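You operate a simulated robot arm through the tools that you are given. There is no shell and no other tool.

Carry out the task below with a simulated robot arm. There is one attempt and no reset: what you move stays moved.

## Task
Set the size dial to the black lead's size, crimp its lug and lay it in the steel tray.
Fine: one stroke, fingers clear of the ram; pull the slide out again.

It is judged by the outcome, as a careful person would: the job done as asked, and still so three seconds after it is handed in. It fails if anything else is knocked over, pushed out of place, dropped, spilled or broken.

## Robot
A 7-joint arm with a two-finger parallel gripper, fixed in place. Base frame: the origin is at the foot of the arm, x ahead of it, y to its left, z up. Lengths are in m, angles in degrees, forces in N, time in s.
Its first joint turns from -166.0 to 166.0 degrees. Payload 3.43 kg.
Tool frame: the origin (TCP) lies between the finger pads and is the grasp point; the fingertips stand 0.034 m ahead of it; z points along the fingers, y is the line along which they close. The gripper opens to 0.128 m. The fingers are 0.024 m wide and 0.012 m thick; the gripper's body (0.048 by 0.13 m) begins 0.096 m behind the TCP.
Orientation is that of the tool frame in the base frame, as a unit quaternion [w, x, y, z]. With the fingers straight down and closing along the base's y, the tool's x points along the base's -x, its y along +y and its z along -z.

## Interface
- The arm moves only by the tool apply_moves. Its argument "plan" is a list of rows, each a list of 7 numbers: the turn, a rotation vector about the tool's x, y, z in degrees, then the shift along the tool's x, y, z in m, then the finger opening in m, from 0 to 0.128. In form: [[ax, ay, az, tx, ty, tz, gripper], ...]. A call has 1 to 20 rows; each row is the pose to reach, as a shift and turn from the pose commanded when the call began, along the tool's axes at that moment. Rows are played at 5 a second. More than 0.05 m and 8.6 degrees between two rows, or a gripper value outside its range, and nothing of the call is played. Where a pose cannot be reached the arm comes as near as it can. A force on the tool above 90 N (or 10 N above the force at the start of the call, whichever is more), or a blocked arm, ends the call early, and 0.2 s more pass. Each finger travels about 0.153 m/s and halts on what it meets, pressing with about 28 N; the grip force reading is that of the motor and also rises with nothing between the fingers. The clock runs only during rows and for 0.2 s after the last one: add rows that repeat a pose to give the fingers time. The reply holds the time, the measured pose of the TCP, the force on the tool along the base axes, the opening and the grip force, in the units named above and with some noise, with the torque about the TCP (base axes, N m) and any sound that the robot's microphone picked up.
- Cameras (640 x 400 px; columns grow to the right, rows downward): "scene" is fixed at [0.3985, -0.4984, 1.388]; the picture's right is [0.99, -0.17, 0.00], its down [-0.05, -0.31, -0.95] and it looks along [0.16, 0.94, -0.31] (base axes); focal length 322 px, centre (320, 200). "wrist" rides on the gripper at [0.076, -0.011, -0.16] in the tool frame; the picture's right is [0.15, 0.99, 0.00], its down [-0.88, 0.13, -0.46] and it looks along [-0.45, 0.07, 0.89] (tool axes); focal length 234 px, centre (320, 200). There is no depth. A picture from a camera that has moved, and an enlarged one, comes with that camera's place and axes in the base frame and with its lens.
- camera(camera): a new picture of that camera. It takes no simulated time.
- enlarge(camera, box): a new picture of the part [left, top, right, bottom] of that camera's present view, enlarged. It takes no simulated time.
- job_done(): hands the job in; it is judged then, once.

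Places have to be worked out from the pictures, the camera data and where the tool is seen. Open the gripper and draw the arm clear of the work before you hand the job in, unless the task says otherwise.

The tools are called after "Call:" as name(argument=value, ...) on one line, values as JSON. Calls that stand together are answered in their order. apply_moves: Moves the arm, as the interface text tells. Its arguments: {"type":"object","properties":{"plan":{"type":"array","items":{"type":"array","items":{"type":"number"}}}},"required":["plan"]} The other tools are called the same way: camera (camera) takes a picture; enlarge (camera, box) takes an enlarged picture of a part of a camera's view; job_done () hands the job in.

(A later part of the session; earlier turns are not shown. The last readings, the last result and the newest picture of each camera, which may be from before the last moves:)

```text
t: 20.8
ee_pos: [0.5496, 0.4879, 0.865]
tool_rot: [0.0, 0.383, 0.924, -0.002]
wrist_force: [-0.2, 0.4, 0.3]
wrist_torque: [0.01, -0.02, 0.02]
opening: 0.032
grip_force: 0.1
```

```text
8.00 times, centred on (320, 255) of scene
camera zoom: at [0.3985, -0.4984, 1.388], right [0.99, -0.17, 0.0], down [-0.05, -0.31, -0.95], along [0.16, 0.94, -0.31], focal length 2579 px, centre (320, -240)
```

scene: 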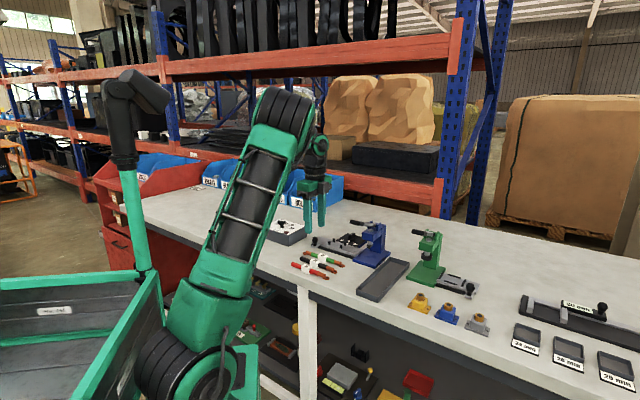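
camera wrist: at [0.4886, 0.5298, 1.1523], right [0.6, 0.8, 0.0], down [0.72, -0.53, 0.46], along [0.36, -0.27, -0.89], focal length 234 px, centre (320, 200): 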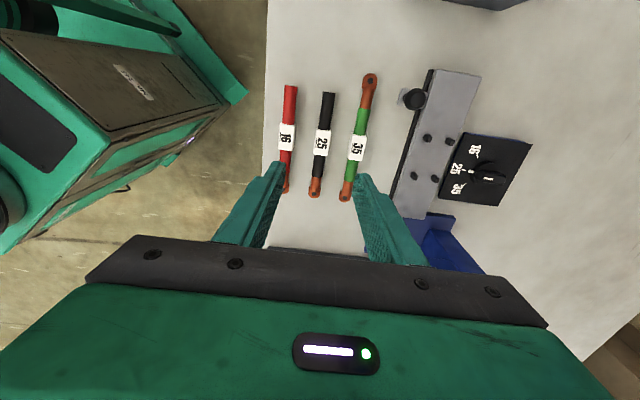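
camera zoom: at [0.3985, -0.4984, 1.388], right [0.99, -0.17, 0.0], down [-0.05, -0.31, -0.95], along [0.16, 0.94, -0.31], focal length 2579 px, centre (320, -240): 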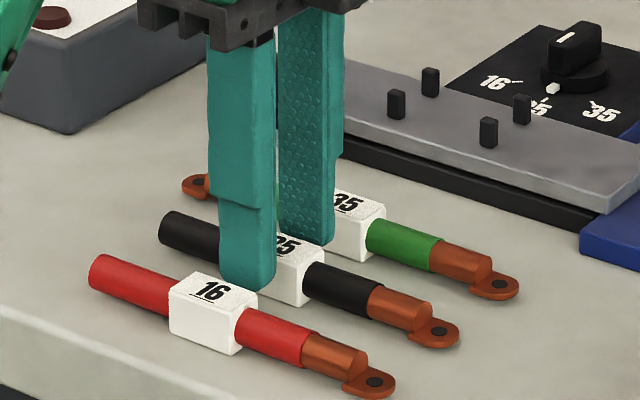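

The fingers straddle the label cleanly. I lower 4 mm more and close.

Call:
apply_moves(plan=[[0, 0, 0, 0, 0, 0.004, 0.032], [0, 0, 0, 0, 0, 0.004, 0.02], [0, 0, 0, 0, 0, 0.004, 0.012], [0, 0, 0, 0, 0, 0.004, 0.012], [0, 0, 0, 0, 0, 0.004, 0.012]])

Call:
enlarge(camera="wrist", box=[240, 110, 400, 230])

Call:
enlarge(camera="scene", box=[290, 230, 350, 280])

```text
t: 22.0
ee_pos: [0.5488, 0.4877, 0.8615]
tool_rot: [0.0, 0.383, 0.924, 0.0]
wrist_force: [0.7, 0.6, 1.0]
wrist_torque: [0.02, -0.02, 0.0]
opening: 0.0196
grip_force: 27.6
```

```text
3.33 times, centred on (320, 170) of wrist
camera zoom: at [0.4876, 0.5346, 1.0206], right [0.6, 0.8, 0.0], down [0.72, -0.53, 0.46], along [0.36, -0.27, -0.89], focal length 781 px, centre (320, 300)
```

zoom: 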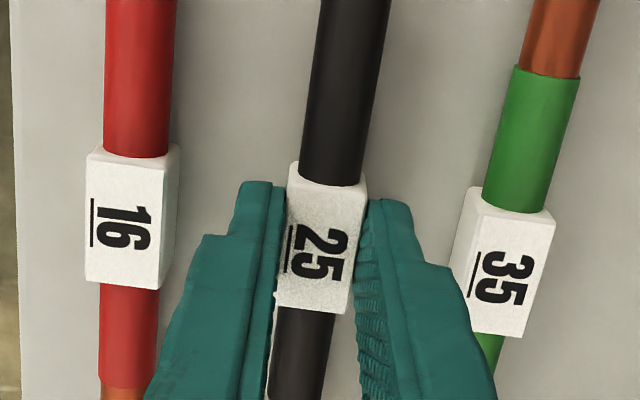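

```text
8.00 times, centred on (320, 255) of scene
camera zoom: at [0.3985, -0.4984, 1.388], right [0.99, -0.17, 0.0], down [-0.05, -0.31, -0.95], along [0.16, 0.94, -0.31], focal length 2579 px, centre (320, -240)
```

zoom: 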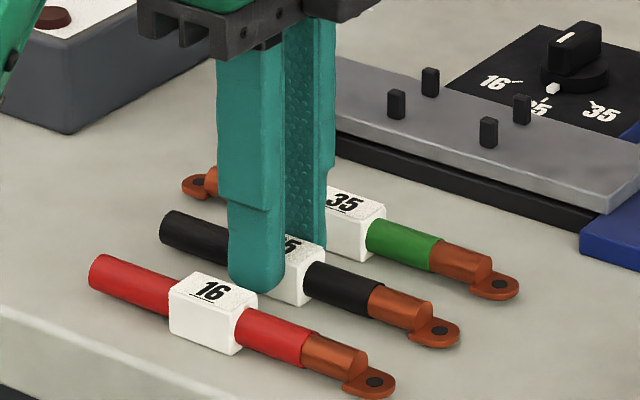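

The label is held (19.6 mm wide), well centred. The lead must clear the slide's knob (top ≈0.885) and pass under the lever (bottom ≈0.94), so I lift to TCP z≈0.93 and move across part-way, then look.

Call:
apply_moves(plan=[[0, 0, 0, 0, 0, -0.02, 0.012], [0, 0, 0, 0, 0, -0.045, 0.012], [0, 0, 0, 0, 0, -0.069, 0.012], [0, 0, 0, 0, 0.02, -0.069, 0.012], [0, 0, 0, 0, 0.045, -0.069, 0.012], [0, 0, 0, 0, 0.065, -0.069, 0.012], [0, 0, 0, 0, 0.065, -0.069, 0.012]])

Call:
camera(camera="wrist")

Call:
enlarge(camera="scene", box=[300, 200, 400, 270])

```text
t: 23.6
ee_pos: [0.5937, 0.5353, 0.9302]
tool_rot: [0.0, 0.383, 0.924, -0.002]
wrist_force: [0.7, -0.5, -1.4]
wrist_torque: [0.01, 0.02, -0.01]
opening: 0.0194
grip_force: 28.2
```

```text
taken
camera wrist: at [0.5332, 0.5818, 1.0901], right [0.6, 0.8, 0.0], down [0.72, -0.53, 0.46], along [0.36, -0.27, -0.89], focal length 234 px, centre (320, 200)
```

wrist: 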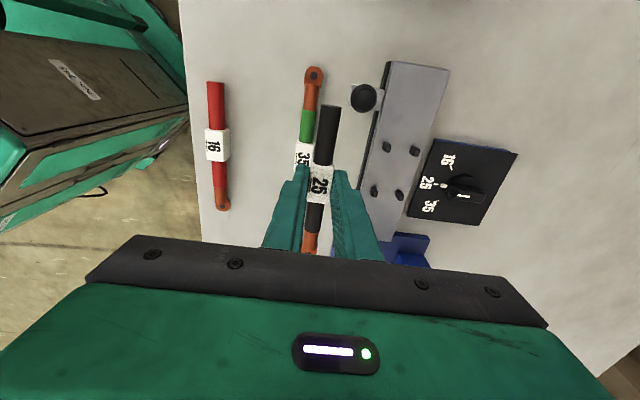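

```text
5.71 times, centred on (350, 235) of scene
camera zoom: at [0.3985, -0.4984, 1.388], right [0.99, -0.17, 0.0], down [-0.05, -0.31, -0.95], along [0.16, 0.94, -0.31], focal length 1842 px, centre (149, 0)
```

zoom: 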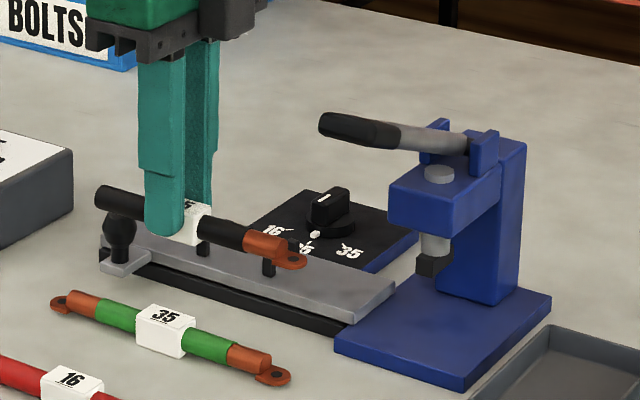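

The lead is level and clears the knob. From this view the post centre is about 80 mm further along n and 2–3 mm back along d. I move over it, staying at the same height between knob and lever.

Call:
apply_moves(plan=[[0, 0, 0, 0.001, 0.03, 0, 0.012], [0, 0, 0, 0.002, 0.06, 0, 0.012], [0, 0, 0, 0.002, 0.08, 0, 0.012], [0, 0, 0, 0.002, 0.08, 0, 0.012]])

Call:
enlarge(camera="wrist", box=[240, 110, 400, 230])

Call:
enlarge(camera="scene", box=[310, 200, 390, 260])

```text
t: 24.6
ee_pos: [0.6499, 0.5944, 0.9294]
tool_rot: [0.001, 0.383, 0.924, -0.002]
wrist_force: [0.2, 0.1, -1.5]
wrist_torque: [0.0, 0.03, 0.03]
opening: 0.0194
grip_force: 28.0
```

```text
3.33 times, centred on (320, 170) of wrist
camera zoom: at [0.588, 0.64, 1.0901], right [0.6, 0.8, 0.0], down [0.72, -0.53, 0.46], along [0.36, -0.27, -0.89], focal length 781 px, centre (320, 300)
```

zoom: 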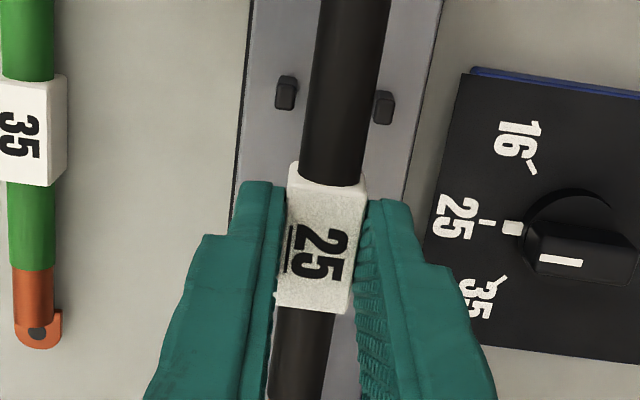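

```text
6.67 times, centred on (350, 230) of scene
camera zoom: at [0.3985, -0.4984, 1.388], right [0.99, -0.17, 0.0], down [-0.05, -0.31, -0.95], along [0.16, 0.94, -0.31], focal length 2149 px, centre (120, 0)
```

zoom: 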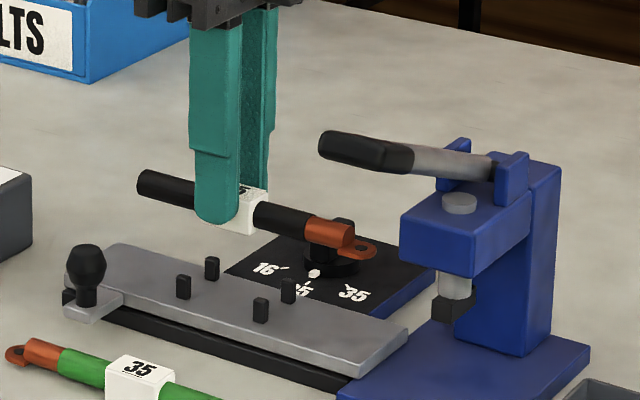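

Tool axis is within 1–2 mm of the post centre. I nudge 1 mm and descend to just above the plate.

Call:
apply_moves(plan=[[0, 0, 0, 0.001, 0.001, 0, 0.012], [0, 0, 0, 0.001, 0.001, 0.015, 0.012], [0, 0, 0, 0.001, 0.001, 0.03, 0.012], [0, 0, 0, 0.001, 0.001, 0.038, 0.012], [0, 0, 0, 0.001, 0.001, 0.044, 0.012], [0, 0, 0, 0.001, 0.001, 0.044, 0.012]])

Call:
enlarge(camera="wrist", box=[240, 110, 400, 230])

Call:
enlarge(camera="scene", box=[320, 215, 380, 260])

```text
t: 26.0
ee_pos: [0.6507, 0.5945, 0.8848]
tool_rot: [0.001, 0.383, 0.924, -0.002]
wrist_force: [-0.6, -0.4, -1.1]
wrist_torque: [-0.02, 0.03, -0.01]
opening: 0.0197
grip_force: 28.0
```

```text
3.33 times, centred on (320, 170) of wrist
camera zoom: at [0.5891, 0.6406, 1.0459], right [0.6, 0.8, 0.0], down [0.72, -0.53, 0.46], along [0.36, -0.27, -0.89], focal length 781 px, centre (320, 300)
```

zoom: 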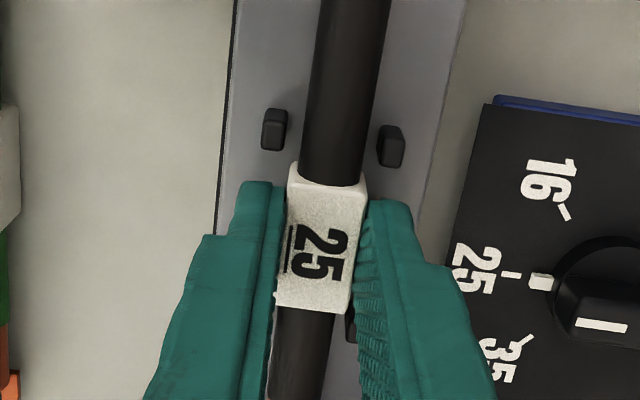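

```text
8.89 times, centred on (350, 238) of scene
camera zoom: at [0.3985, -0.4984, 1.388], right [0.99, -0.17, 0.0], down [-0.05, -0.31, -0.95], along [0.16, 0.94, -0.31], focal length 2866 px, centre (53, -133)
```

zoom: 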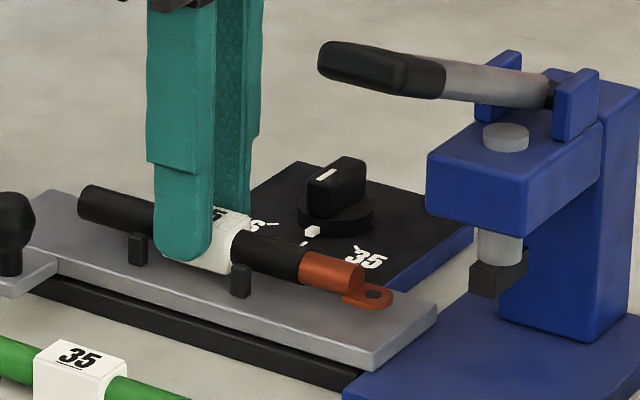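

The cable sits between the posts and the label between the pairs. I lower in small steps until it touches the plate.

Call:
apply_moves(plan=[[0, 0, 0, 0, 0, 0.002, 0.012], [0, 0, 0, 0, 0, 0.004, 0.012], [0, 0, 0, 0, 0, 0.004, 0.012]])

Call:
enlarge(camera="scene", box=[320, 225, 370, 255])

```text
t: 26.8
ee_pos: [0.6505, 0.5949, 0.8827]
tool_rot: [0.0, 0.382, 0.924, -0.001]
wrist_force: [-1.3, -0.4, 7.1]
wrist_torque: [-0.06, -0.05, -0.01]
opening: 0.0194
grip_force: 27.6
```

```text
12.80 times, centred on (345, 240) of scene
camera zoom: at [0.3985, -0.4984, 1.388], right [0.99, -0.17, 0.0], down [-0.05, -0.31, -0.95], along [0.16, 0.94, -0.31], focal length 4127 px, centre (0, -312)
```

zoom: 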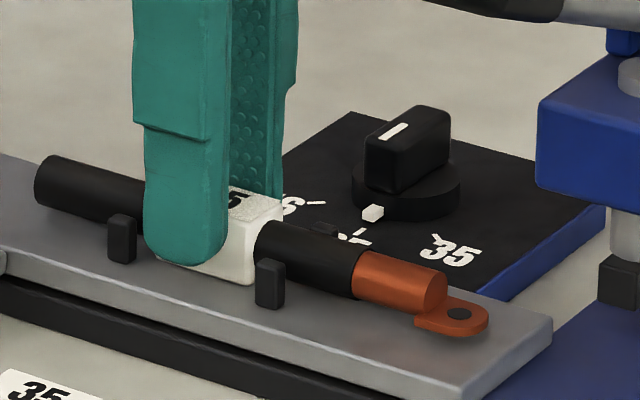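

Contact with the plate (≈7 N). I open and rise straight up.

Call:
apply_moves(plan=[[0, 0, 0, 0, 0, 0.004, 0.028], [0, 0, 0, 0, 0, 0.003, 0.034], [0, 0, 0, 0, 0, 0.003, 0.036], [0, 0, 0, 0, 0, -0.02, 0.036], [0, 0, 0, 0, 0, -0.05, 0.036], [0, 0, 0, 0, 0, -0.08, 0.036], [0, 0, 0, 0, 0, -0.08, 0.036]])

Call:
enlarge(camera="wrist", box=[240, 90, 400, 210])

Call:
enlarge(camera="scene", box=[310, 215, 390, 265])

```text
t: 28.4
ee_pos: [0.6514, 0.5952, 0.963]
tool_rot: [0.0, 0.383, 0.924, -0.002]
wrist_force: [0.9, -0.1, 1.0]
wrist_torque: [0.03, -0.01, 0.03]
opening: 0.0361
grip_force: 0.0
```

```text
3.33 times, centred on (320, 150) of wrist
camera zoom: at [0.589, 0.6417, 1.1223], right [0.6, 0.8, 0.0], down [0.72, -0.53, 0.46], along [0.36, -0.27, -0.89], focal length 781 px, centre (320, 367)
```

zoom: 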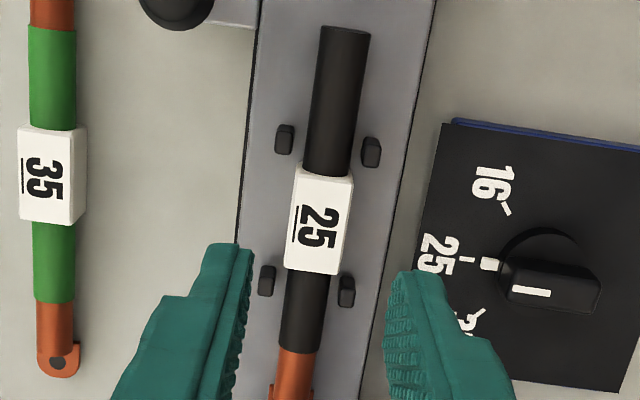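

```text
8.00 times, centred on (350, 240) of scene
camera zoom: at [0.3985, -0.4984, 1.388], right [0.99, -0.17, 0.0], down [-0.05, -0.31, -0.95], along [0.16, 0.94, -0.31], focal length 2579 px, centre (80, -120)
```

zoom: 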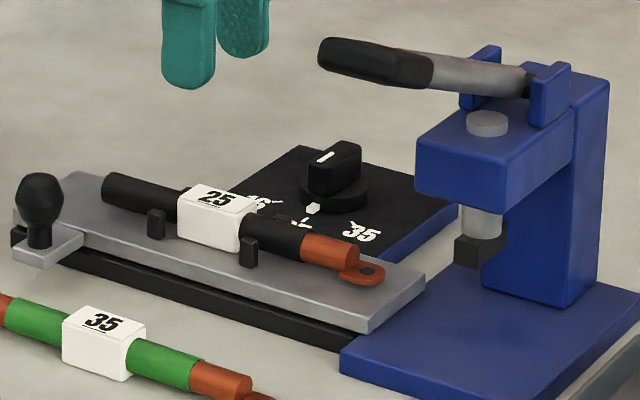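

The lead lies cleanly between the posts, lug toward the press. Next the slide knob: I move above it (staying at height) to align.

Call:
apply_moves(plan=[[0, 0, 0, 0.022, -0.018, 0, 0.044], [0, 0, 0, 0.044, -0.036, 0, 0.044], [0, 0, 0, 0.065, -0.0535, 0, 0.044], [0, 0, 0, 0.065, -0.0535, 0, 0.044]])

Call:
enlarge(camera="wrist", box=[240, 100, 400, 220])

Call:
enlarge(camera="scene", box=[300, 210, 380, 265])

```text
t: 29.4
ee_pos: [0.5657, 0.6025, 0.963]
tool_rot: [0.0, 0.383, 0.924, -0.001]
wrist_force: [-0.3, 0.7, 0.2]
wrist_torque: [0.03, 0.0, -0.03]
opening: 0.044
grip_force: 0.0
```

```text
3.33 times, centred on (320, 160) of wrist
camera zoom: at [0.5053, 0.6485, 1.122], right [0.6, 0.8, 0.0], down [0.71, -0.53, 0.46], along [0.36, -0.27, -0.89], focal length 781 px, centre (320, 333)
```

zoom: 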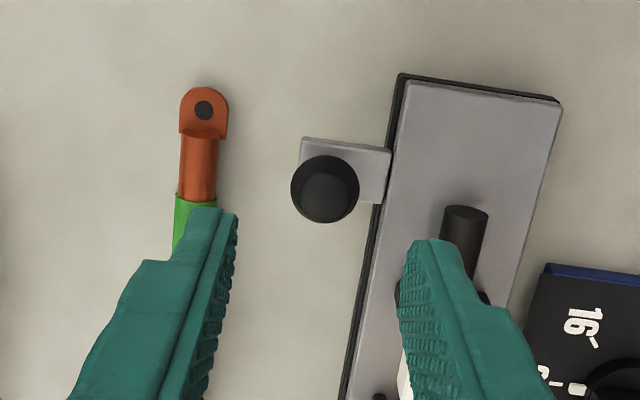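

```text
7.27 times, centred on (340, 238) of scene
camera zoom: at [0.3985, -0.4984, 1.388], right [0.99, -0.17, 0.0], down [-0.05, -0.31, -0.95], along [0.16, 0.94, -0.31], focal length 2345 px, centre (174, -73)
```

zoom: 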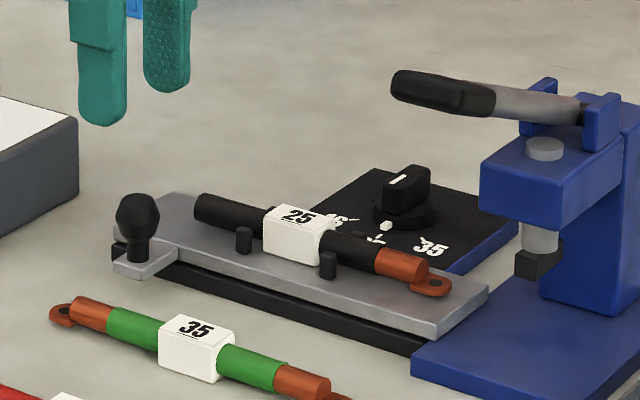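

The knob ball is 1 mm / 3 mm off the tool axis, centre z≈0.869, 22 mm wide. I descend around it and close.

Call:
apply_moves(plan=[[0, 0, 0, 0.001, 0.003, 0.03, 0.044], [0, 0, 0, 0.001, 0.003, 0.055, 0.044], [0, 0, 0, 0.001, 0.003, 0.077, 0.044], [0, 0, 0, 0.001, 0.003, 0.079, 0.03], [0, 0, 0, 0.001, 0.003, 0.079, 0.015], [0, 0, 0, 0.001, 0.003, 0.079, 0.015]])

Call:
enlarge(camera="wrist", box=[240, 110, 400, 230])

Call:
enlarge(camera="scene", box=[300, 210, 380, 265])

```text
t: 30.8
ee_pos: [0.5663, 0.6039, 0.8829]
tool_rot: [0.0, 0.382, 0.924, -0.003]
wrist_force: [-11.1, -16.1, 1.6]
wrist_torque: [0.45, 0.25, -0.15]
opening: 0.0207
grip_force: 44.6
```

```text
3.33 times, centred on (320, 170) of wrist
camera zoom: at [0.5052, 0.6512, 1.043], right [0.6, 0.8, -0.01], down [0.72, -0.53, 0.46], along [0.36, -0.28, -0.89], focal length 781 px, centre (320, 300)
```

zoom: 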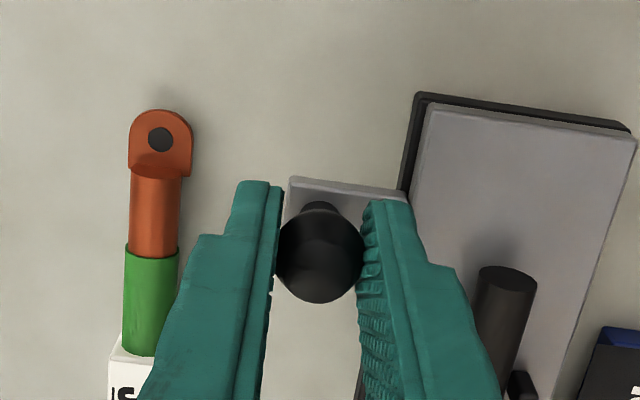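

```text
7.27 times, centred on (340, 238) of scene
camera zoom: at [0.3985, -0.4984, 1.388], right [0.99, -0.17, 0.0], down [-0.05, -0.31, -0.95], along [0.16, 0.94, -0.31], focal length 2345 px, centre (174, -73)
```

zoom: 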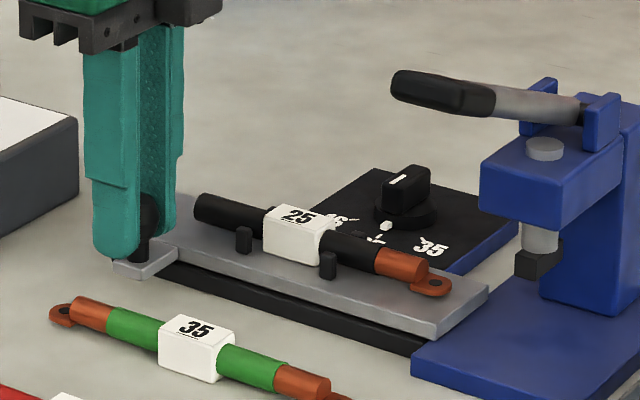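

The knob is held (slight 1 mm side load, which I relieve). Now I push the slide toward the press, first 60 mm.

Call:
apply_moves(plan=[[0, 0, 0, 0, -0.001, 0, 0.015], [0, 0, 0, -0.01, -0.001, 0, 0.015], [0, 0, 0, -0.02, -0.001, 0, 0.015], [0, 0, 0, -0.03, -0.001, 0, 0.015], [0, 0, 0, -0.04, -0.001, 0, 0.015], [0, 0, 0, -0.05, -0.001, 0, 0.015], [0, 0, 0, -0.06, -0.001, 0, 0.015], [0, 0, 0, -0.06, -0.001, 0, 0.015]])

Call:
enlarge(camera="scene", box=[310, 210, 400, 270])

Call:
enlarge(camera="wrist", box=[240, 110, 400, 230])

```text
t: 32.6
ee_pos: [0.6092, 0.5621, 0.8833]
tool_rot: [0.0, 0.384, 0.923, -0.003]
wrist_force: [-11.8, -13.2, -5.2]
wrist_torque: [-0.05, -0.06, -0.24]
opening: 0.0208
grip_force: 45.1
```

```text
6.67 times, centred on (355, 240) of scene
camera zoom: at [0.3985, -0.4984, 1.388], right [0.99, -0.17, 0.0], down [-0.05, -0.31, -0.95], along [0.16, 0.94, -0.31], focal length 2149 px, centre (87, -67)
```

zoom: 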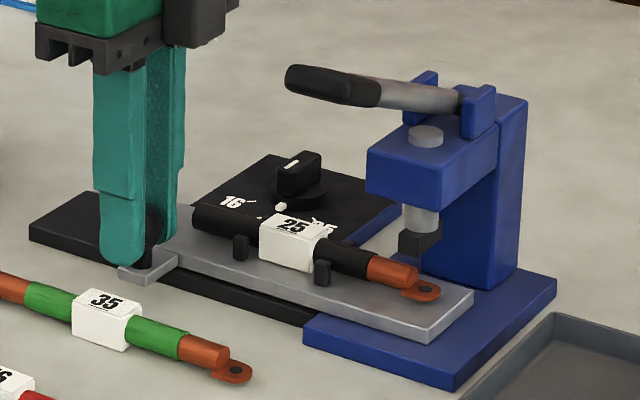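

```text
3.33 times, centred on (320, 170) of wrist
camera zoom: at [0.5481, 0.6081, 1.0429], right [0.6, 0.8, 0.0], down [0.71, -0.53, 0.46], along [0.36, -0.28, -0.89], focal length 781 px, centre (320, 300)
```

zoom: 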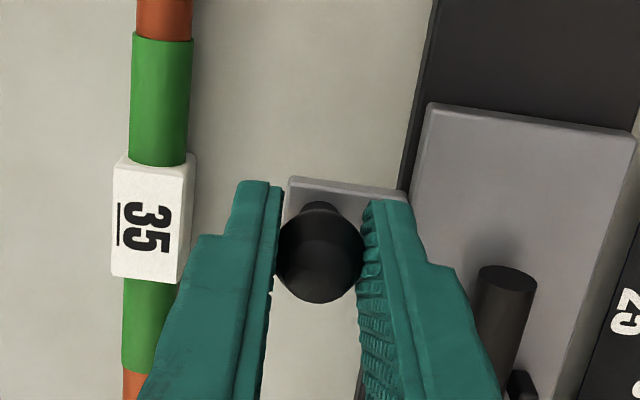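

The slide glides in with the lead in place; the lug barrel is still ~25 mm short of the ram. I continue in small steps.

Call:
apply_moves(plan=[[0, 0, 0, -0.005, -0.001, 0, 0.015], [0, 0, 0, -0.01, -0.001, 0, 0.015], [0, 0, 0, -0.015, -0.001, 0, 0.015], [0, 0, 0, -0.02, -0.001, 0, 0.015], [0, 0, 0, -0.02, -0.001, 0, 0.015]])

Call:
enlarge(camera="scene", box=[310, 210, 400, 270])

Call:
enlarge(camera="wrist", box=[240, 110, 400, 230])

```text
t: 33.8
ee_pos: [0.6198, 0.5513, 0.8833]
tool_rot: [-0.001, 0.38, 0.925, -0.001]
wrist_force: [-19.4, 27.0, -8.4]
wrist_torque: [0.68, 0.23, -0.03]
opening: 0.0209
grip_force: 44.9
```

```text
6.67 times, centred on (355, 240) of scene
camera zoom: at [0.3985, -0.4984, 1.388], right [0.99, -0.17, 0.0], down [-0.05, -0.31, -0.95], along [0.16, 0.94, -0.31], focal length 2149 px, centre (87, -67)
```

zoom: 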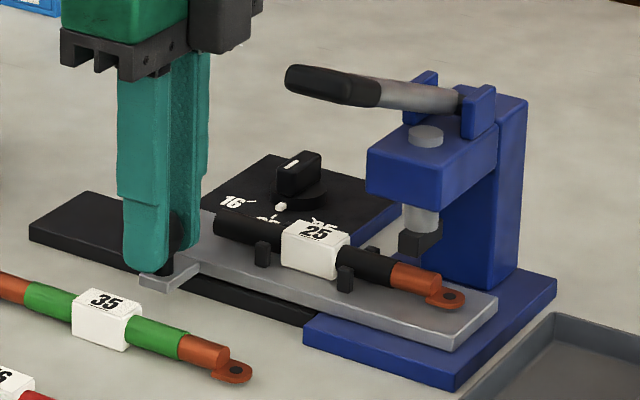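

```text
3.33 times, centred on (320, 170) of wrist
camera zoom: at [0.5588, 0.5961, 1.0436], right [0.59, 0.81, 0.0], down [0.72, -0.53, 0.45], along [0.37, -0.27, -0.89], focal length 781 px, centre (320, 300)
```

zoom: 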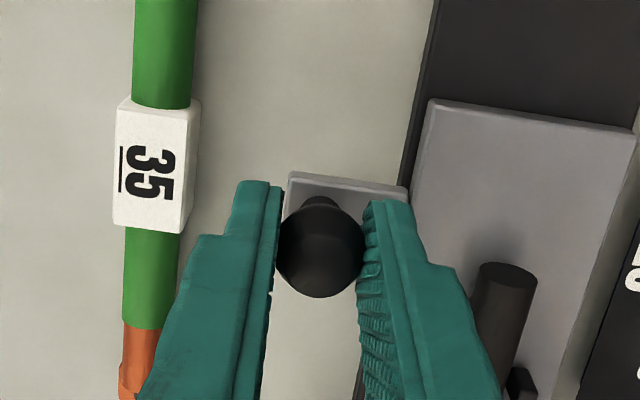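

The slide stopped after 75 mm with the barrel looking directly below the die (reaction ≈33 N). I press a few mm more to confirm that this is the end stop.

Call:
apply_moves(plan=[[0, 0, 0, -0.003, 0, 0, 0.015], [0, 0, 0, -0.003, 0, 0, 0.015]])

Call:
enlarge(camera="scene", box=[345, 215, 395, 260])

```text
t: 34.4
ee_pos: [0.6242, 0.5477, 0.8842]
tool_rot: [0.001, 0.382, 0.924, 0.0]
wrist_force: [-18.4, 27.9, 3.0]
wrist_torque: [0.61, 0.32, -0.04]
opening: 0.021
grip_force: 44.7
```

```text
8.89 times, centred on (370, 238) of scene
camera zoom: at [0.3985, -0.4984, 1.388], right [0.99, -0.17, 0.0], down [-0.05, -0.31, -0.95], along [0.16, 0.94, -0.31], focal length 2866 px, centre (-124, -133)
```

zoom: 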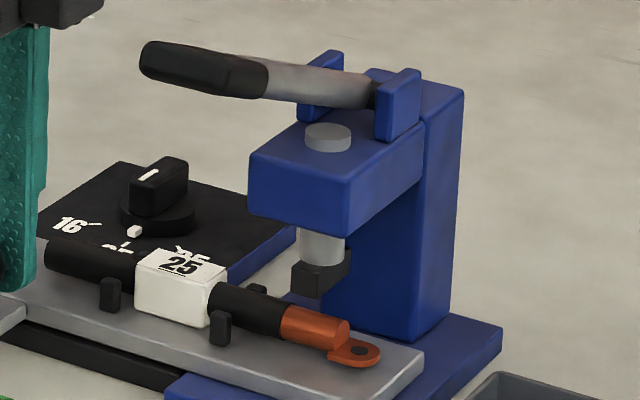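

The lug didn't move in the picture while the fingers slid on the ball: the slide is at its stop. I release the knob and rise.

Call:
apply_moves(plan=[[0, 0, 0, 0.006, 0, 0, 0.03], [0, 0, 0, 0.006, 0, 0, 0.044], [0, 0, 0, 0.006, 0, 0, 0.044], [0, 0, 0, 0.006, 0, -0.03, 0.044], [0, 0, 0, 0.006, 0, -0.07, 0.044], [0, 0, 0, 0.03, 0, -0.11, 0.044], [0, 0, 0, 0.06, 0, -0.14, 0.044], [0, 0, 0, 0.06, 0, -0.14, 0.044]])

Call:
camera(camera="wrist")

Call:
enlarge(camera="scene", box=[310, 205, 400, 270])

Call:
enlarge(camera="wrist", box=[260, 110, 440, 240])

```text
t: 36.2
ee_pos: [0.582, 0.5876, 1.0233]
tool_rot: [0.0, 0.383, 0.924, -0.002]
wrist_force: [0.0, 1.1, 0.0]
wrist_torque: [0.03, -0.03, 0.0]
opening: 0.0437
grip_force: 0.0
```

```text
taken
camera wrist: at [0.5206, 0.6338, 1.1833], right [0.6, 0.8, 0.0], down [0.72, -0.53, 0.46], along [0.36, -0.27, -0.89], focal length 234 px, centre (320, 200)
```

wrist: 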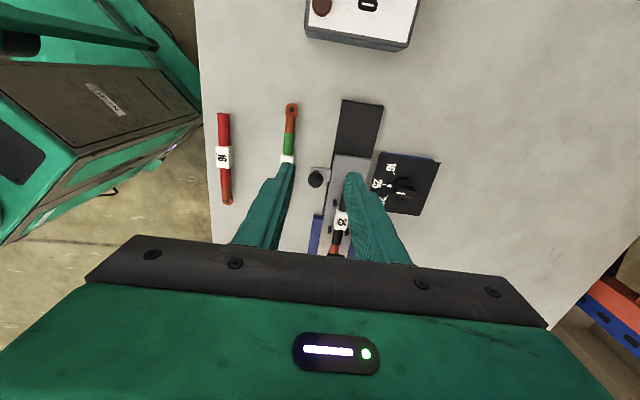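

```text
6.15 times, centred on (355, 238) of scene
camera zoom: at [0.3985, -0.4984, 1.388], right [0.99, -0.17, 0.0], down [-0.05, -0.31, -0.95], along [0.16, 0.94, -0.31], focal length 1984 px, centre (105, -31)
```

zoom: 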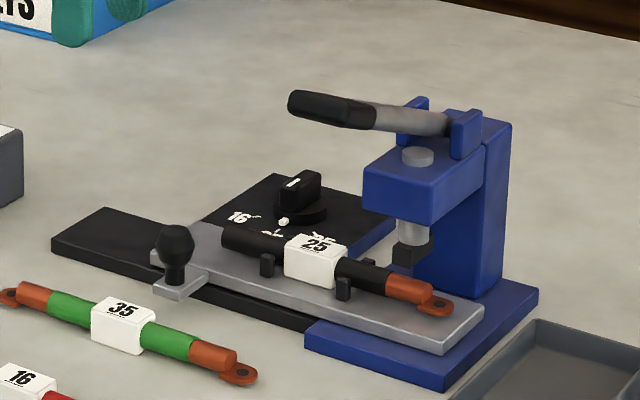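

```text
3.08 times, centred on (350, 175) of wrist
camera zoom: at [0.5206, 0.6338, 1.1833], right [0.6, 0.8, 0.0], down [0.72, -0.53, 0.46], along [0.36, -0.27, -0.89], focal length 720 px, centre (228, 277)
```

zoom: 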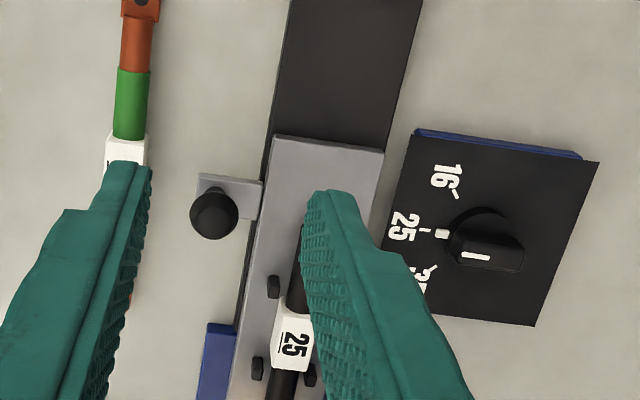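

Slide in, knob free. Now the lever: I go above it with fingers closed to locate the handle.

Call:
apply_moves(plan=[[0, 0, 0, 0, 0, -0.03, 0.02], [0, 0, 0, -0.025, 0.018, -0.03, 0.0], [0, 0, 0, -0.055, 0.036, -0.03, 0.0], [0, 0, 0, -0.085, 0.053, -0.03, 0.0], [0, 0, 0, -0.105, 0.053, -0.03, 0.0], [0, 0, 0, -0.105, 0.053, -0.03, 0.0]])

Call:
camera(camera="wrist")

Call:
enlarge(camera="scene", box=[310, 175, 410, 260])

Call:
enlarge(camera="wrist", box=[240, 110, 400, 240])

```text
t: 37.6
ee_pos: [0.6971, 0.5523, 1.0534]
tool_rot: [0.0, 0.384, 0.924, -0.002]
wrist_force: [0.5, 0.0, 0.3]
wrist_torque: [0.03, -0.04, 0.01]
opening: 0.0
grip_force: 28.1
```

```text
taken
camera wrist: at [0.6344, 0.5979, 1.2128], right [0.6, 0.8, 0.0], down [0.71, -0.53, 0.46], along [0.36, -0.27, -0.89], focal length 234 px, centre (320, 200)
```

wrist: 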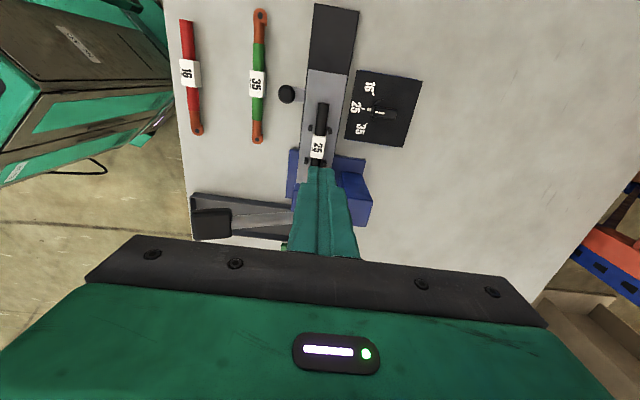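

```text
4.71 times, centred on (360, 218) of scene
camera zoom: at [0.3985, -0.4984, 1.388], right [0.99, -0.17, 0.0], down [-0.05, -0.31, -0.95], along [0.16, 0.94, -0.31], focal length 1517 px, centre (132, 118)
```

zoom: 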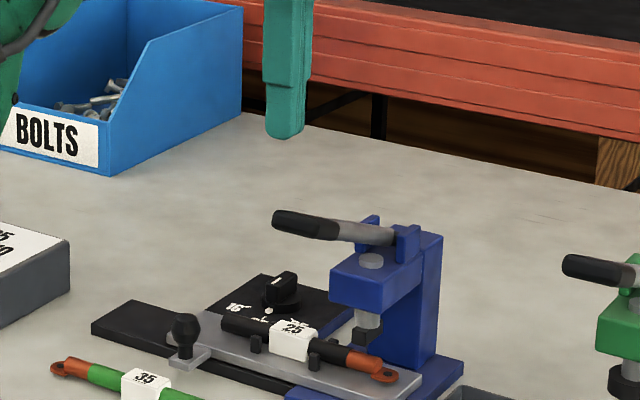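

```text
3.08 times, centred on (320, 175) of wrist
camera zoom: at [0.6344, 0.5979, 1.2128], right [0.6, 0.8, 0.0], down [0.71, -0.53, 0.46], along [0.36, -0.27, -0.89], focal length 720 px, centre (320, 277)
```

zoom: 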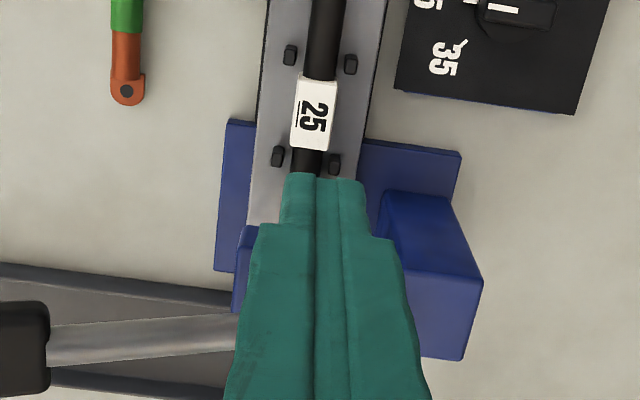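

The lever actually points toward −n (out over the tray side), not along the slide: its grip centre triangulates to about (0.676, 0.426, 1.00). I move to above it from the free side and check.

Call:
apply_moves(plan=[[0, 0, 0, 0, -0.035, -0.025, 0.0], [0, 0, 0, 0, -0.07, -0.03, 0.0], [0, 0, 0, -0.01, -0.105, -0.03, 0.0], [0, 0, 0, -0.04, -0.105, -0.03, 0.0], [0, 0, 0, -0.04, -0.105, -0.03, 0.0]])

Call:
camera(camera="wrist")

Call:
enlarge(camera="scene", box=[320, 175, 420, 260])

Call:
enlarge(camera="wrist", box=[240, 100, 400, 220])

```text
t: 38.8
ee_pos: [0.6477, 0.4471, 1.0829]
tool_rot: [0.0, 0.383, 0.924, -0.002]
wrist_force: [-0.6, 0.6, -0.1]
wrist_torque: [0.01, 0.01, -0.01]
opening: 0.0
grip_force: 27.2
```

```text
taken
camera wrist: at [0.587, 0.4941, 1.243], right [0.6, 0.8, 0.0], down [0.72, -0.53, 0.46], along [0.36, -0.27, -0.89], focal length 234 px, centre (320, 200)
```

wrist: 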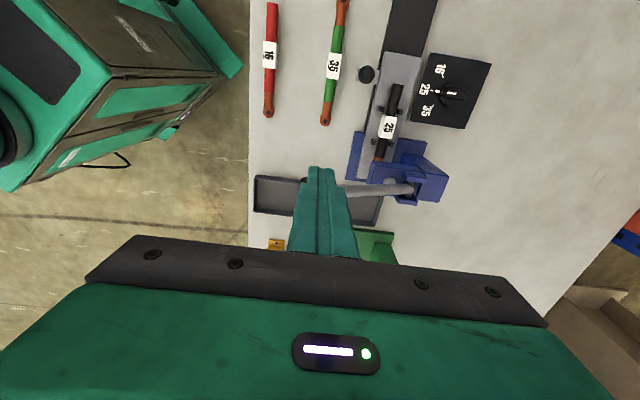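

```text
4.71 times, centred on (370, 218) of scene
camera zoom: at [0.3985, -0.4984, 1.388], right [0.99, -0.17, 0.0], down [-0.05, -0.31, -0.95], along [0.16, 0.94, -0.31], focal length 1517 px, centre (85, 118)
```

zoom: 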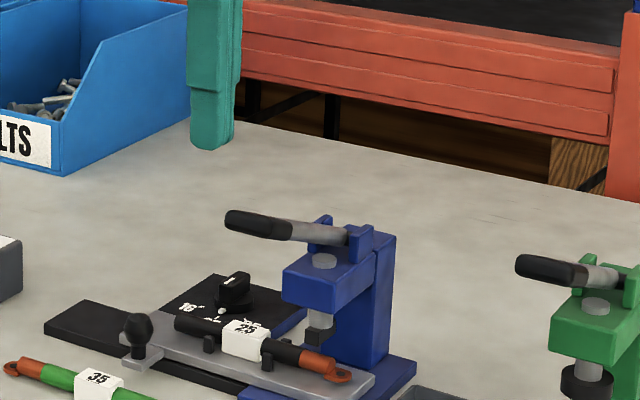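

```text
3.33 times, centred on (320, 160) of wrist
camera zoom: at [0.587, 0.4941, 1.243], right [0.6, 0.8, 0.0], down [0.72, -0.53, 0.46], along [0.36, -0.27, -0.89], focal length 781 px, centre (320, 333)
```

zoom: 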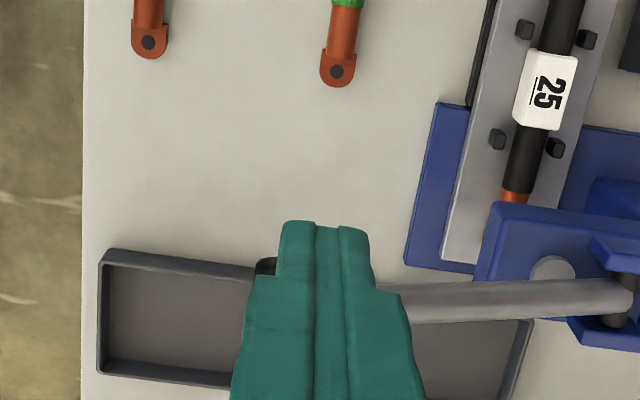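

Handle grip runs n≈0.757–0.80 at d≈0.176, top z≈1.01. I move over the grip and lower to light contact, well outboard of the ram.

Call:
apply_moves(plan=[[0, 0, 0, -0.02, 0.001, 0, 0.0], [0, 0, 0, -0.034, 0.001, 0, 0.0], [0, 0, 0, -0.034, 0.001, 0.02, 0.0], [0, 0, 0, -0.034, 0.001, 0.03, 0.0], [0, 0, 0, -0.034, 0.001, 0.035, 0.0], [0, 0, 0, -0.034, 0.001, 0.035, 0.0]])

Call:
enlarge(camera="wrist", box=[240, 100, 400, 220])

Call:
enlarge(camera="scene", box=[320, 185, 410, 255])

```text
t: 40.2
ee_pos: [0.6729, 0.4262, 1.0484]
tool_rot: [0.0, 0.383, 0.924, -0.002]
wrist_force: [0.6, -0.4, -0.3]
wrist_torque: [0.01, 0.01, -0.01]
opening: 0.0
grip_force: 27.9
```

```text
3.33 times, centred on (320, 160) of wrist
camera zoom: at [0.612, 0.4716, 1.208], right [0.6, 0.8, 0.0], down [0.72, -0.53, 0.46], along [0.36, -0.27, -0.89], focal length 781 px, centre (320, 333)
```

zoom: 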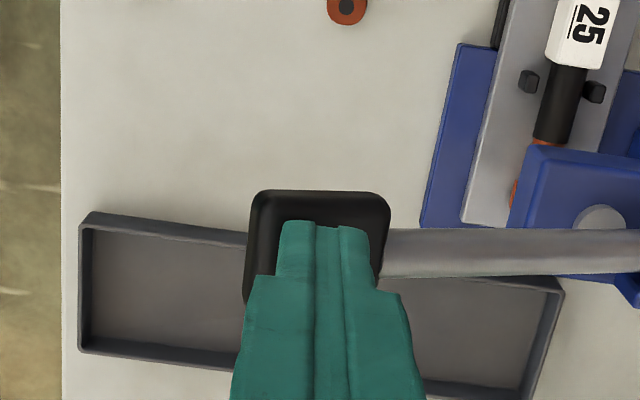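

```text
5.71 times, centred on (365, 220) of scene
camera zoom: at [0.3985, -0.4984, 1.388], right [0.99, -0.17, 0.0], down [-0.05, -0.31, -0.95], along [0.16, 0.94, -0.31], focal length 1842 px, centre (63, 86)
```

zoom: 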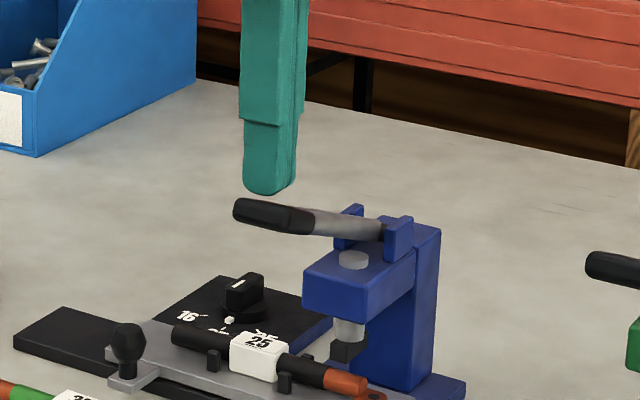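

The fingertips are right over the grip. I start the stroke, pressing down 45 mm in one smooth go.

Call:
apply_moves(plan=[[0, 0, 0, 0, 0, 0.006, 0.0], [0, 0, 0, 0, 0, 0.012, 0.0], [0, 0, 0, 0, 0, 0.018, 0.0], [0, 0, 0, 0, 0, 0.024, 0.0], [0, 0, 0, 0, 0, 0.03, 0.0], [0, 0, 0, 0, 0, 0.036, 0.0], [0, 0, 0, 0, 0, 0.042, 0.0]])

Call:
enlarge(camera="scene", box=[320, 195, 410, 265])

Call:
enlarge(camera="wrist", box=[240, 100, 400, 220])

```text
t: 41.8
ee_pos: [0.6734, 0.4255, 1.0062]
tool_rot: [0.001, 0.383, 0.924, -0.002]
wrist_force: [-0.2, -0.2, 0.9]
wrist_torque: [-0.03, 0.05, -0.02]
opening: 0.0
grip_force: 28.3
```

```text
5.71 times, centred on (365, 230) of scene
camera zoom: at [0.3985, -0.4984, 1.388], right [0.99, -0.17, 0.0], down [-0.05, -0.31, -0.95], along [0.16, 0.94, -0.31], focal length 1842 px, centre (63, 29)
```

zoom: 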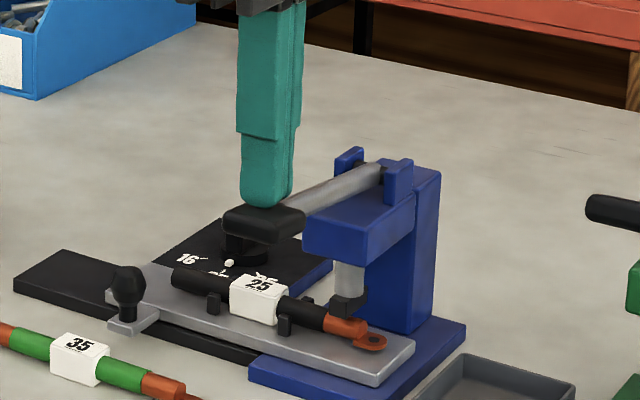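

```text
3.33 times, centred on (320, 160) of wrist
camera zoom: at [0.6116, 0.4715, 1.1663], right [0.6, 0.8, 0.0], down [0.72, -0.53, 0.46], along [0.37, -0.27, -0.89], focal length 781 px, centre (320, 333)
```

zoom: 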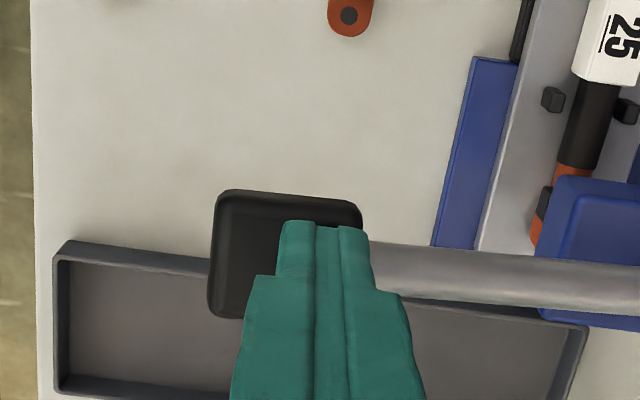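

The lever follows with little force and the die is coming onto the barrel. I continue the same stroke downward.

Call:
apply_moves(plan=[[0, 0, 0, 0, 0, 0.004, 0.0], [0, 0, 0, 0, 0, 0.008, 0.0], [0, 0, 0, 0, 0, 0.012, 0.0], [0, 0, 0, 0, 0, 0.016, 0.0], [0, 0, 0, 0, 0, 0.02, 0.0], [0, 0, 0, 0, 0, 0.024, 0.0]])

Call:
enlarge(camera="scene", box=[320, 195, 410, 265])

Call:
enlarge(camera="wrist", box=[240, 100, 400, 220])

```text
t: 43.2
ee_pos: [0.6734, 0.4256, 0.9825]
tool_rot: [0.0, 0.382, 0.924, -0.001]
wrist_force: [-0.3, 1.7, 3.2]
wrist_torque: [0.08, -0.02, 0.04]
opening: 0.0003
grip_force: 27.8
```

```text
5.71 times, centred on (365, 230) of scene
camera zoom: at [0.3985, -0.4984, 1.388], right [0.99, -0.17, 0.0], down [-0.05, -0.31, -0.95], along [0.16, 0.94, -0.31], focal length 1842 px, centre (63, 29)
```

zoom: 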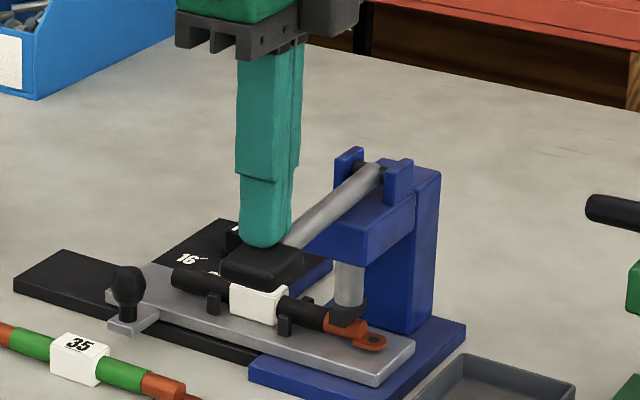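

```text
3.33 times, centred on (320, 160) of wrist
camera zoom: at [0.6118, 0.4715, 1.142], right [0.6, 0.8, 0.0], down [0.71, -0.53, 0.46], along [0.36, -0.27, -0.89], focal length 781 px, centre (320, 333)
```

zoom: 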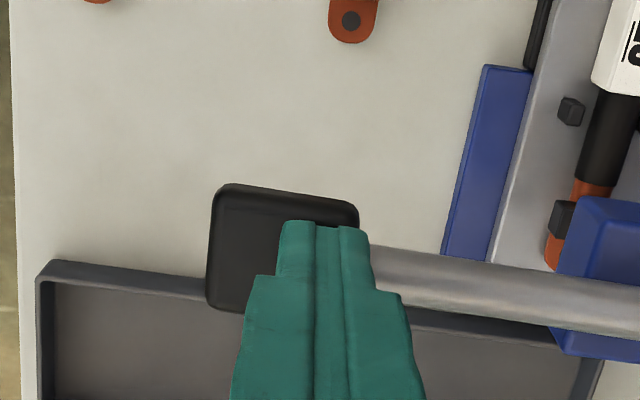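

The die has reached the barrel. I keep pressing, watching the force for the end of the stroke.

Call:
apply_moves(plan=[[0, 0, 0, 0, 0, 0.004, 0.0], [0, 0, 0, 0, 0, 0.008, 0.0], [0, 0, 0, 0, 0, 0.012, 0.0], [0, 0, 0, 0, 0, 0.016, 0.0], [0, 0, 0, 0, 0, 0.02, 0.0]])

Call:
enlarge(camera="scene", box=[320, 195, 410, 265])

Call:
enlarge(camera="wrist", box=[240, 100, 400, 220])

```text
t: 44.4
ee_pos: [0.6726, 0.4244, 0.9635]
tool_rot: [0.0, 0.382, 0.924, -0.002]
wrist_force: [1.3, 1.7, 4.2]
wrist_torque: [0.08, -0.04, 0.04]
opening: 0.0
grip_force: 28.4
```

```text
5.71 times, centred on (365, 230) of scene
camera zoom: at [0.3985, -0.4984, 1.388], right [0.99, -0.17, 0.0], down [-0.05, -0.31, -0.95], along [0.16, 0.94, -0.31], focal length 1842 px, centre (63, 29)
```

zoom: 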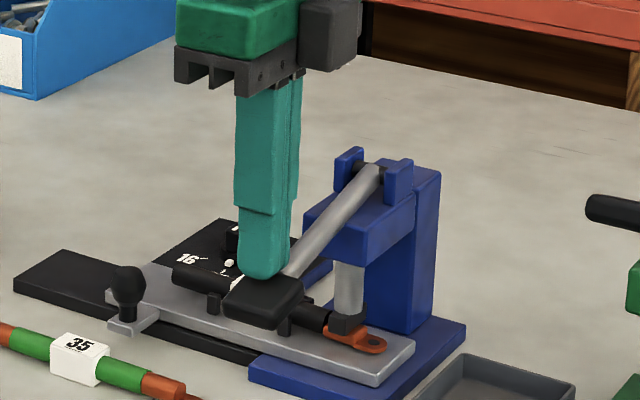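

```text
3.33 times, centred on (320, 160) of wrist
camera zoom: at [0.6116, 0.4714, 1.1223], right [0.6, 0.8, 0.0], down [0.72, -0.53, 0.46], along [0.37, -0.27, -0.89], focal length 781 px, centre (320, 333)
```

zoom: 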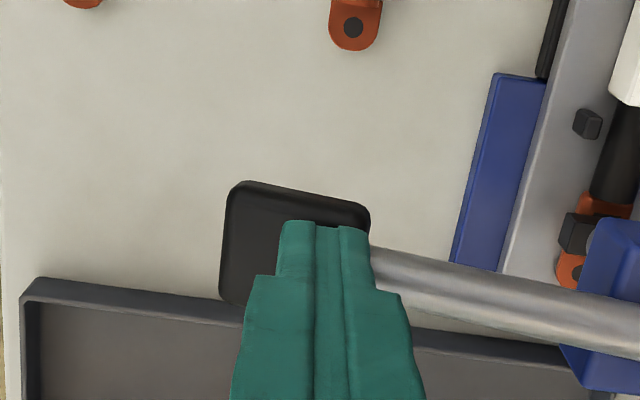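

The barrel is visibly being pressed, with no stop yet. I continue the same stroke.

Call:
apply_moves(plan=[[0, 0, 0, 0, 0, 0.003, 0.0], [0, 0, 0, 0, 0, 0.006, 0.0], [0, 0, 0, 0, 0, 0.009, 0.0], [0, 0, 0, 0, 0, 0.012, 0.0]])

Call:
enlarge(camera="scene", box=[320, 195, 410, 265])

Call:
enlarge(camera="wrist", box=[240, 100, 400, 220])

```text
t: 45.4
ee_pos: [0.6741, 0.4259, 0.9568]
tool_rot: [0.003, 0.384, 0.923, 0.005]
wrist_force: [-3.5, -13.0, 83.2]
wrist_torque: [-0.01, -0.71, -0.14]
opening: 0.0001
grip_force: 27.9
```

```text
5.71 times, centred on (365, 230) of scene
camera zoom: at [0.3985, -0.4984, 1.388], right [0.99, -0.17, 0.0], down [-0.05, -0.31, -0.95], along [0.16, 0.94, -0.31], focal length 1842 px, centre (63, 29)
```

zoom: 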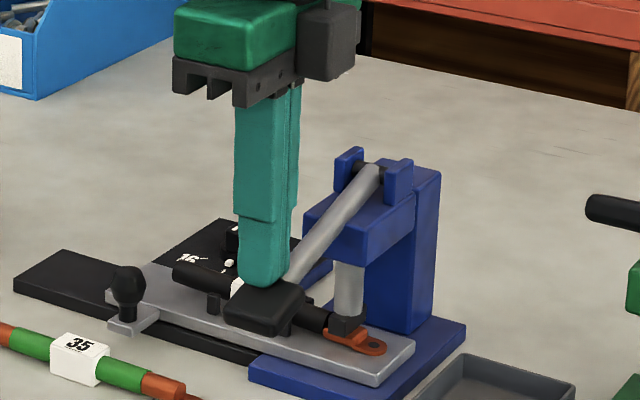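

```text
3.33 times, centred on (320, 160) of wrist
camera zoom: at [0.6102, 0.4701, 1.1174], right [0.6, 0.8, 0.01], down [0.71, -0.54, 0.46], along [0.37, -0.27, -0.89], focal length 781 px, centre (320, 333)
```

zoom: 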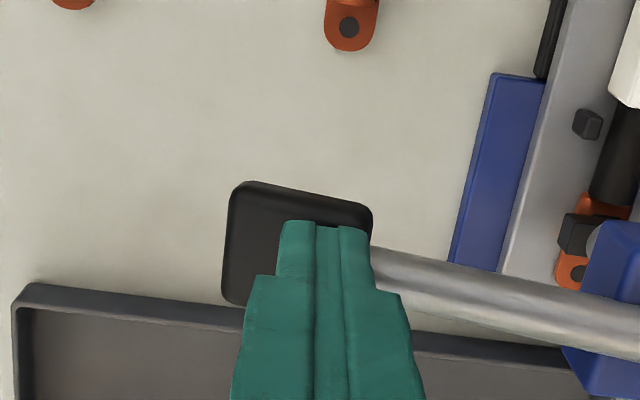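

At the bottom: 83 N at a hard stop, the barrel crushed by the die. I now rise and see whether the lever returns by itself.

Call:
apply_moves(plan=[[0, 0, 0, 0, 0, 0.004, 0.0], [0, 0, 0, 0, 0, -0.01, 0.0], [0, 0, 0, 0, 0, -0.03, 0.0], [0, 0, 0, 0, 0, -0.05, 0.0], [0, 0, 0, 0, 0, -0.07, 0.0], [0, 0, 0, 0, 0, -0.09, 0.0], [0, 0, 0, 0, 0, -0.11, 0.0], [0, 0, 0, 0, 0, -0.11, 0.0]])

Call:
enlarge(camera="scene", box=[320, 195, 410, 265])

Call:
camera(camera="wrist")

```text
t: 45.8
ee_pos: [0.6624, 0.4284, 0.9641]
tool_rot: [0.008, 0.382, 0.924, 0.006]
wrist_force: [-3.7, 1.2, 1.9]
wrist_torque: [0.08, 0.18, 0.06]
opening: 0.0
grip_force: 28.5
stopped in row 1: the force on the tool passed its limit at 99 N (the readings are from after the stop); the commanded pose is now the measured one
```

```text
5.71 times, centred on (365, 230) of scene
camera zoom: at [0.3985, -0.4984, 1.388], right [0.99, -0.17, 0.0], down [-0.05, -0.31, -0.95], along [0.16, 0.94, -0.31], focal length 1842 px, centre (63, 29)
```

zoom: 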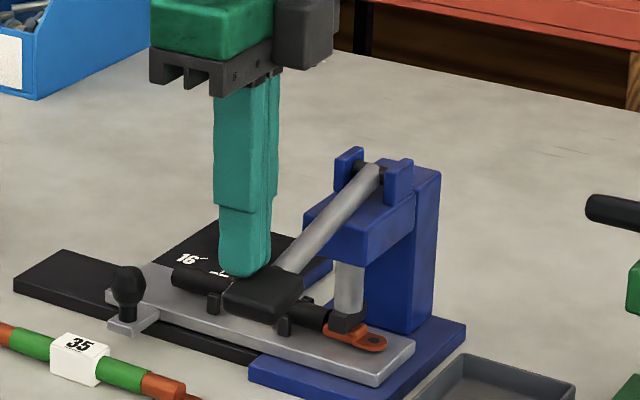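

```text
taken
camera wrist: at [0.5972, 0.4721, 1.1228], right [0.6, 0.8, 0.02], down [0.7, -0.53, 0.47], along [0.38, -0.27, -0.88], focal length 234 px, centre (320, 200)
```

wrist: 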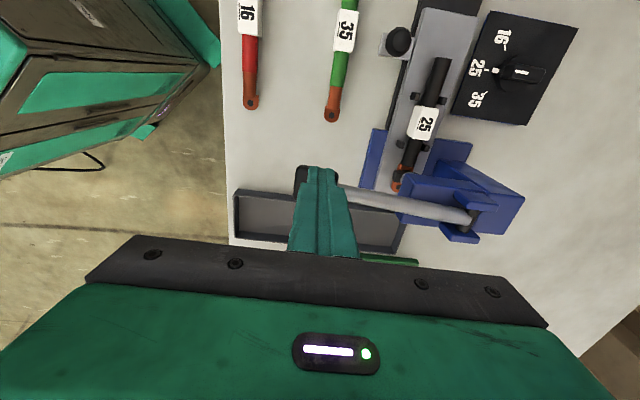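

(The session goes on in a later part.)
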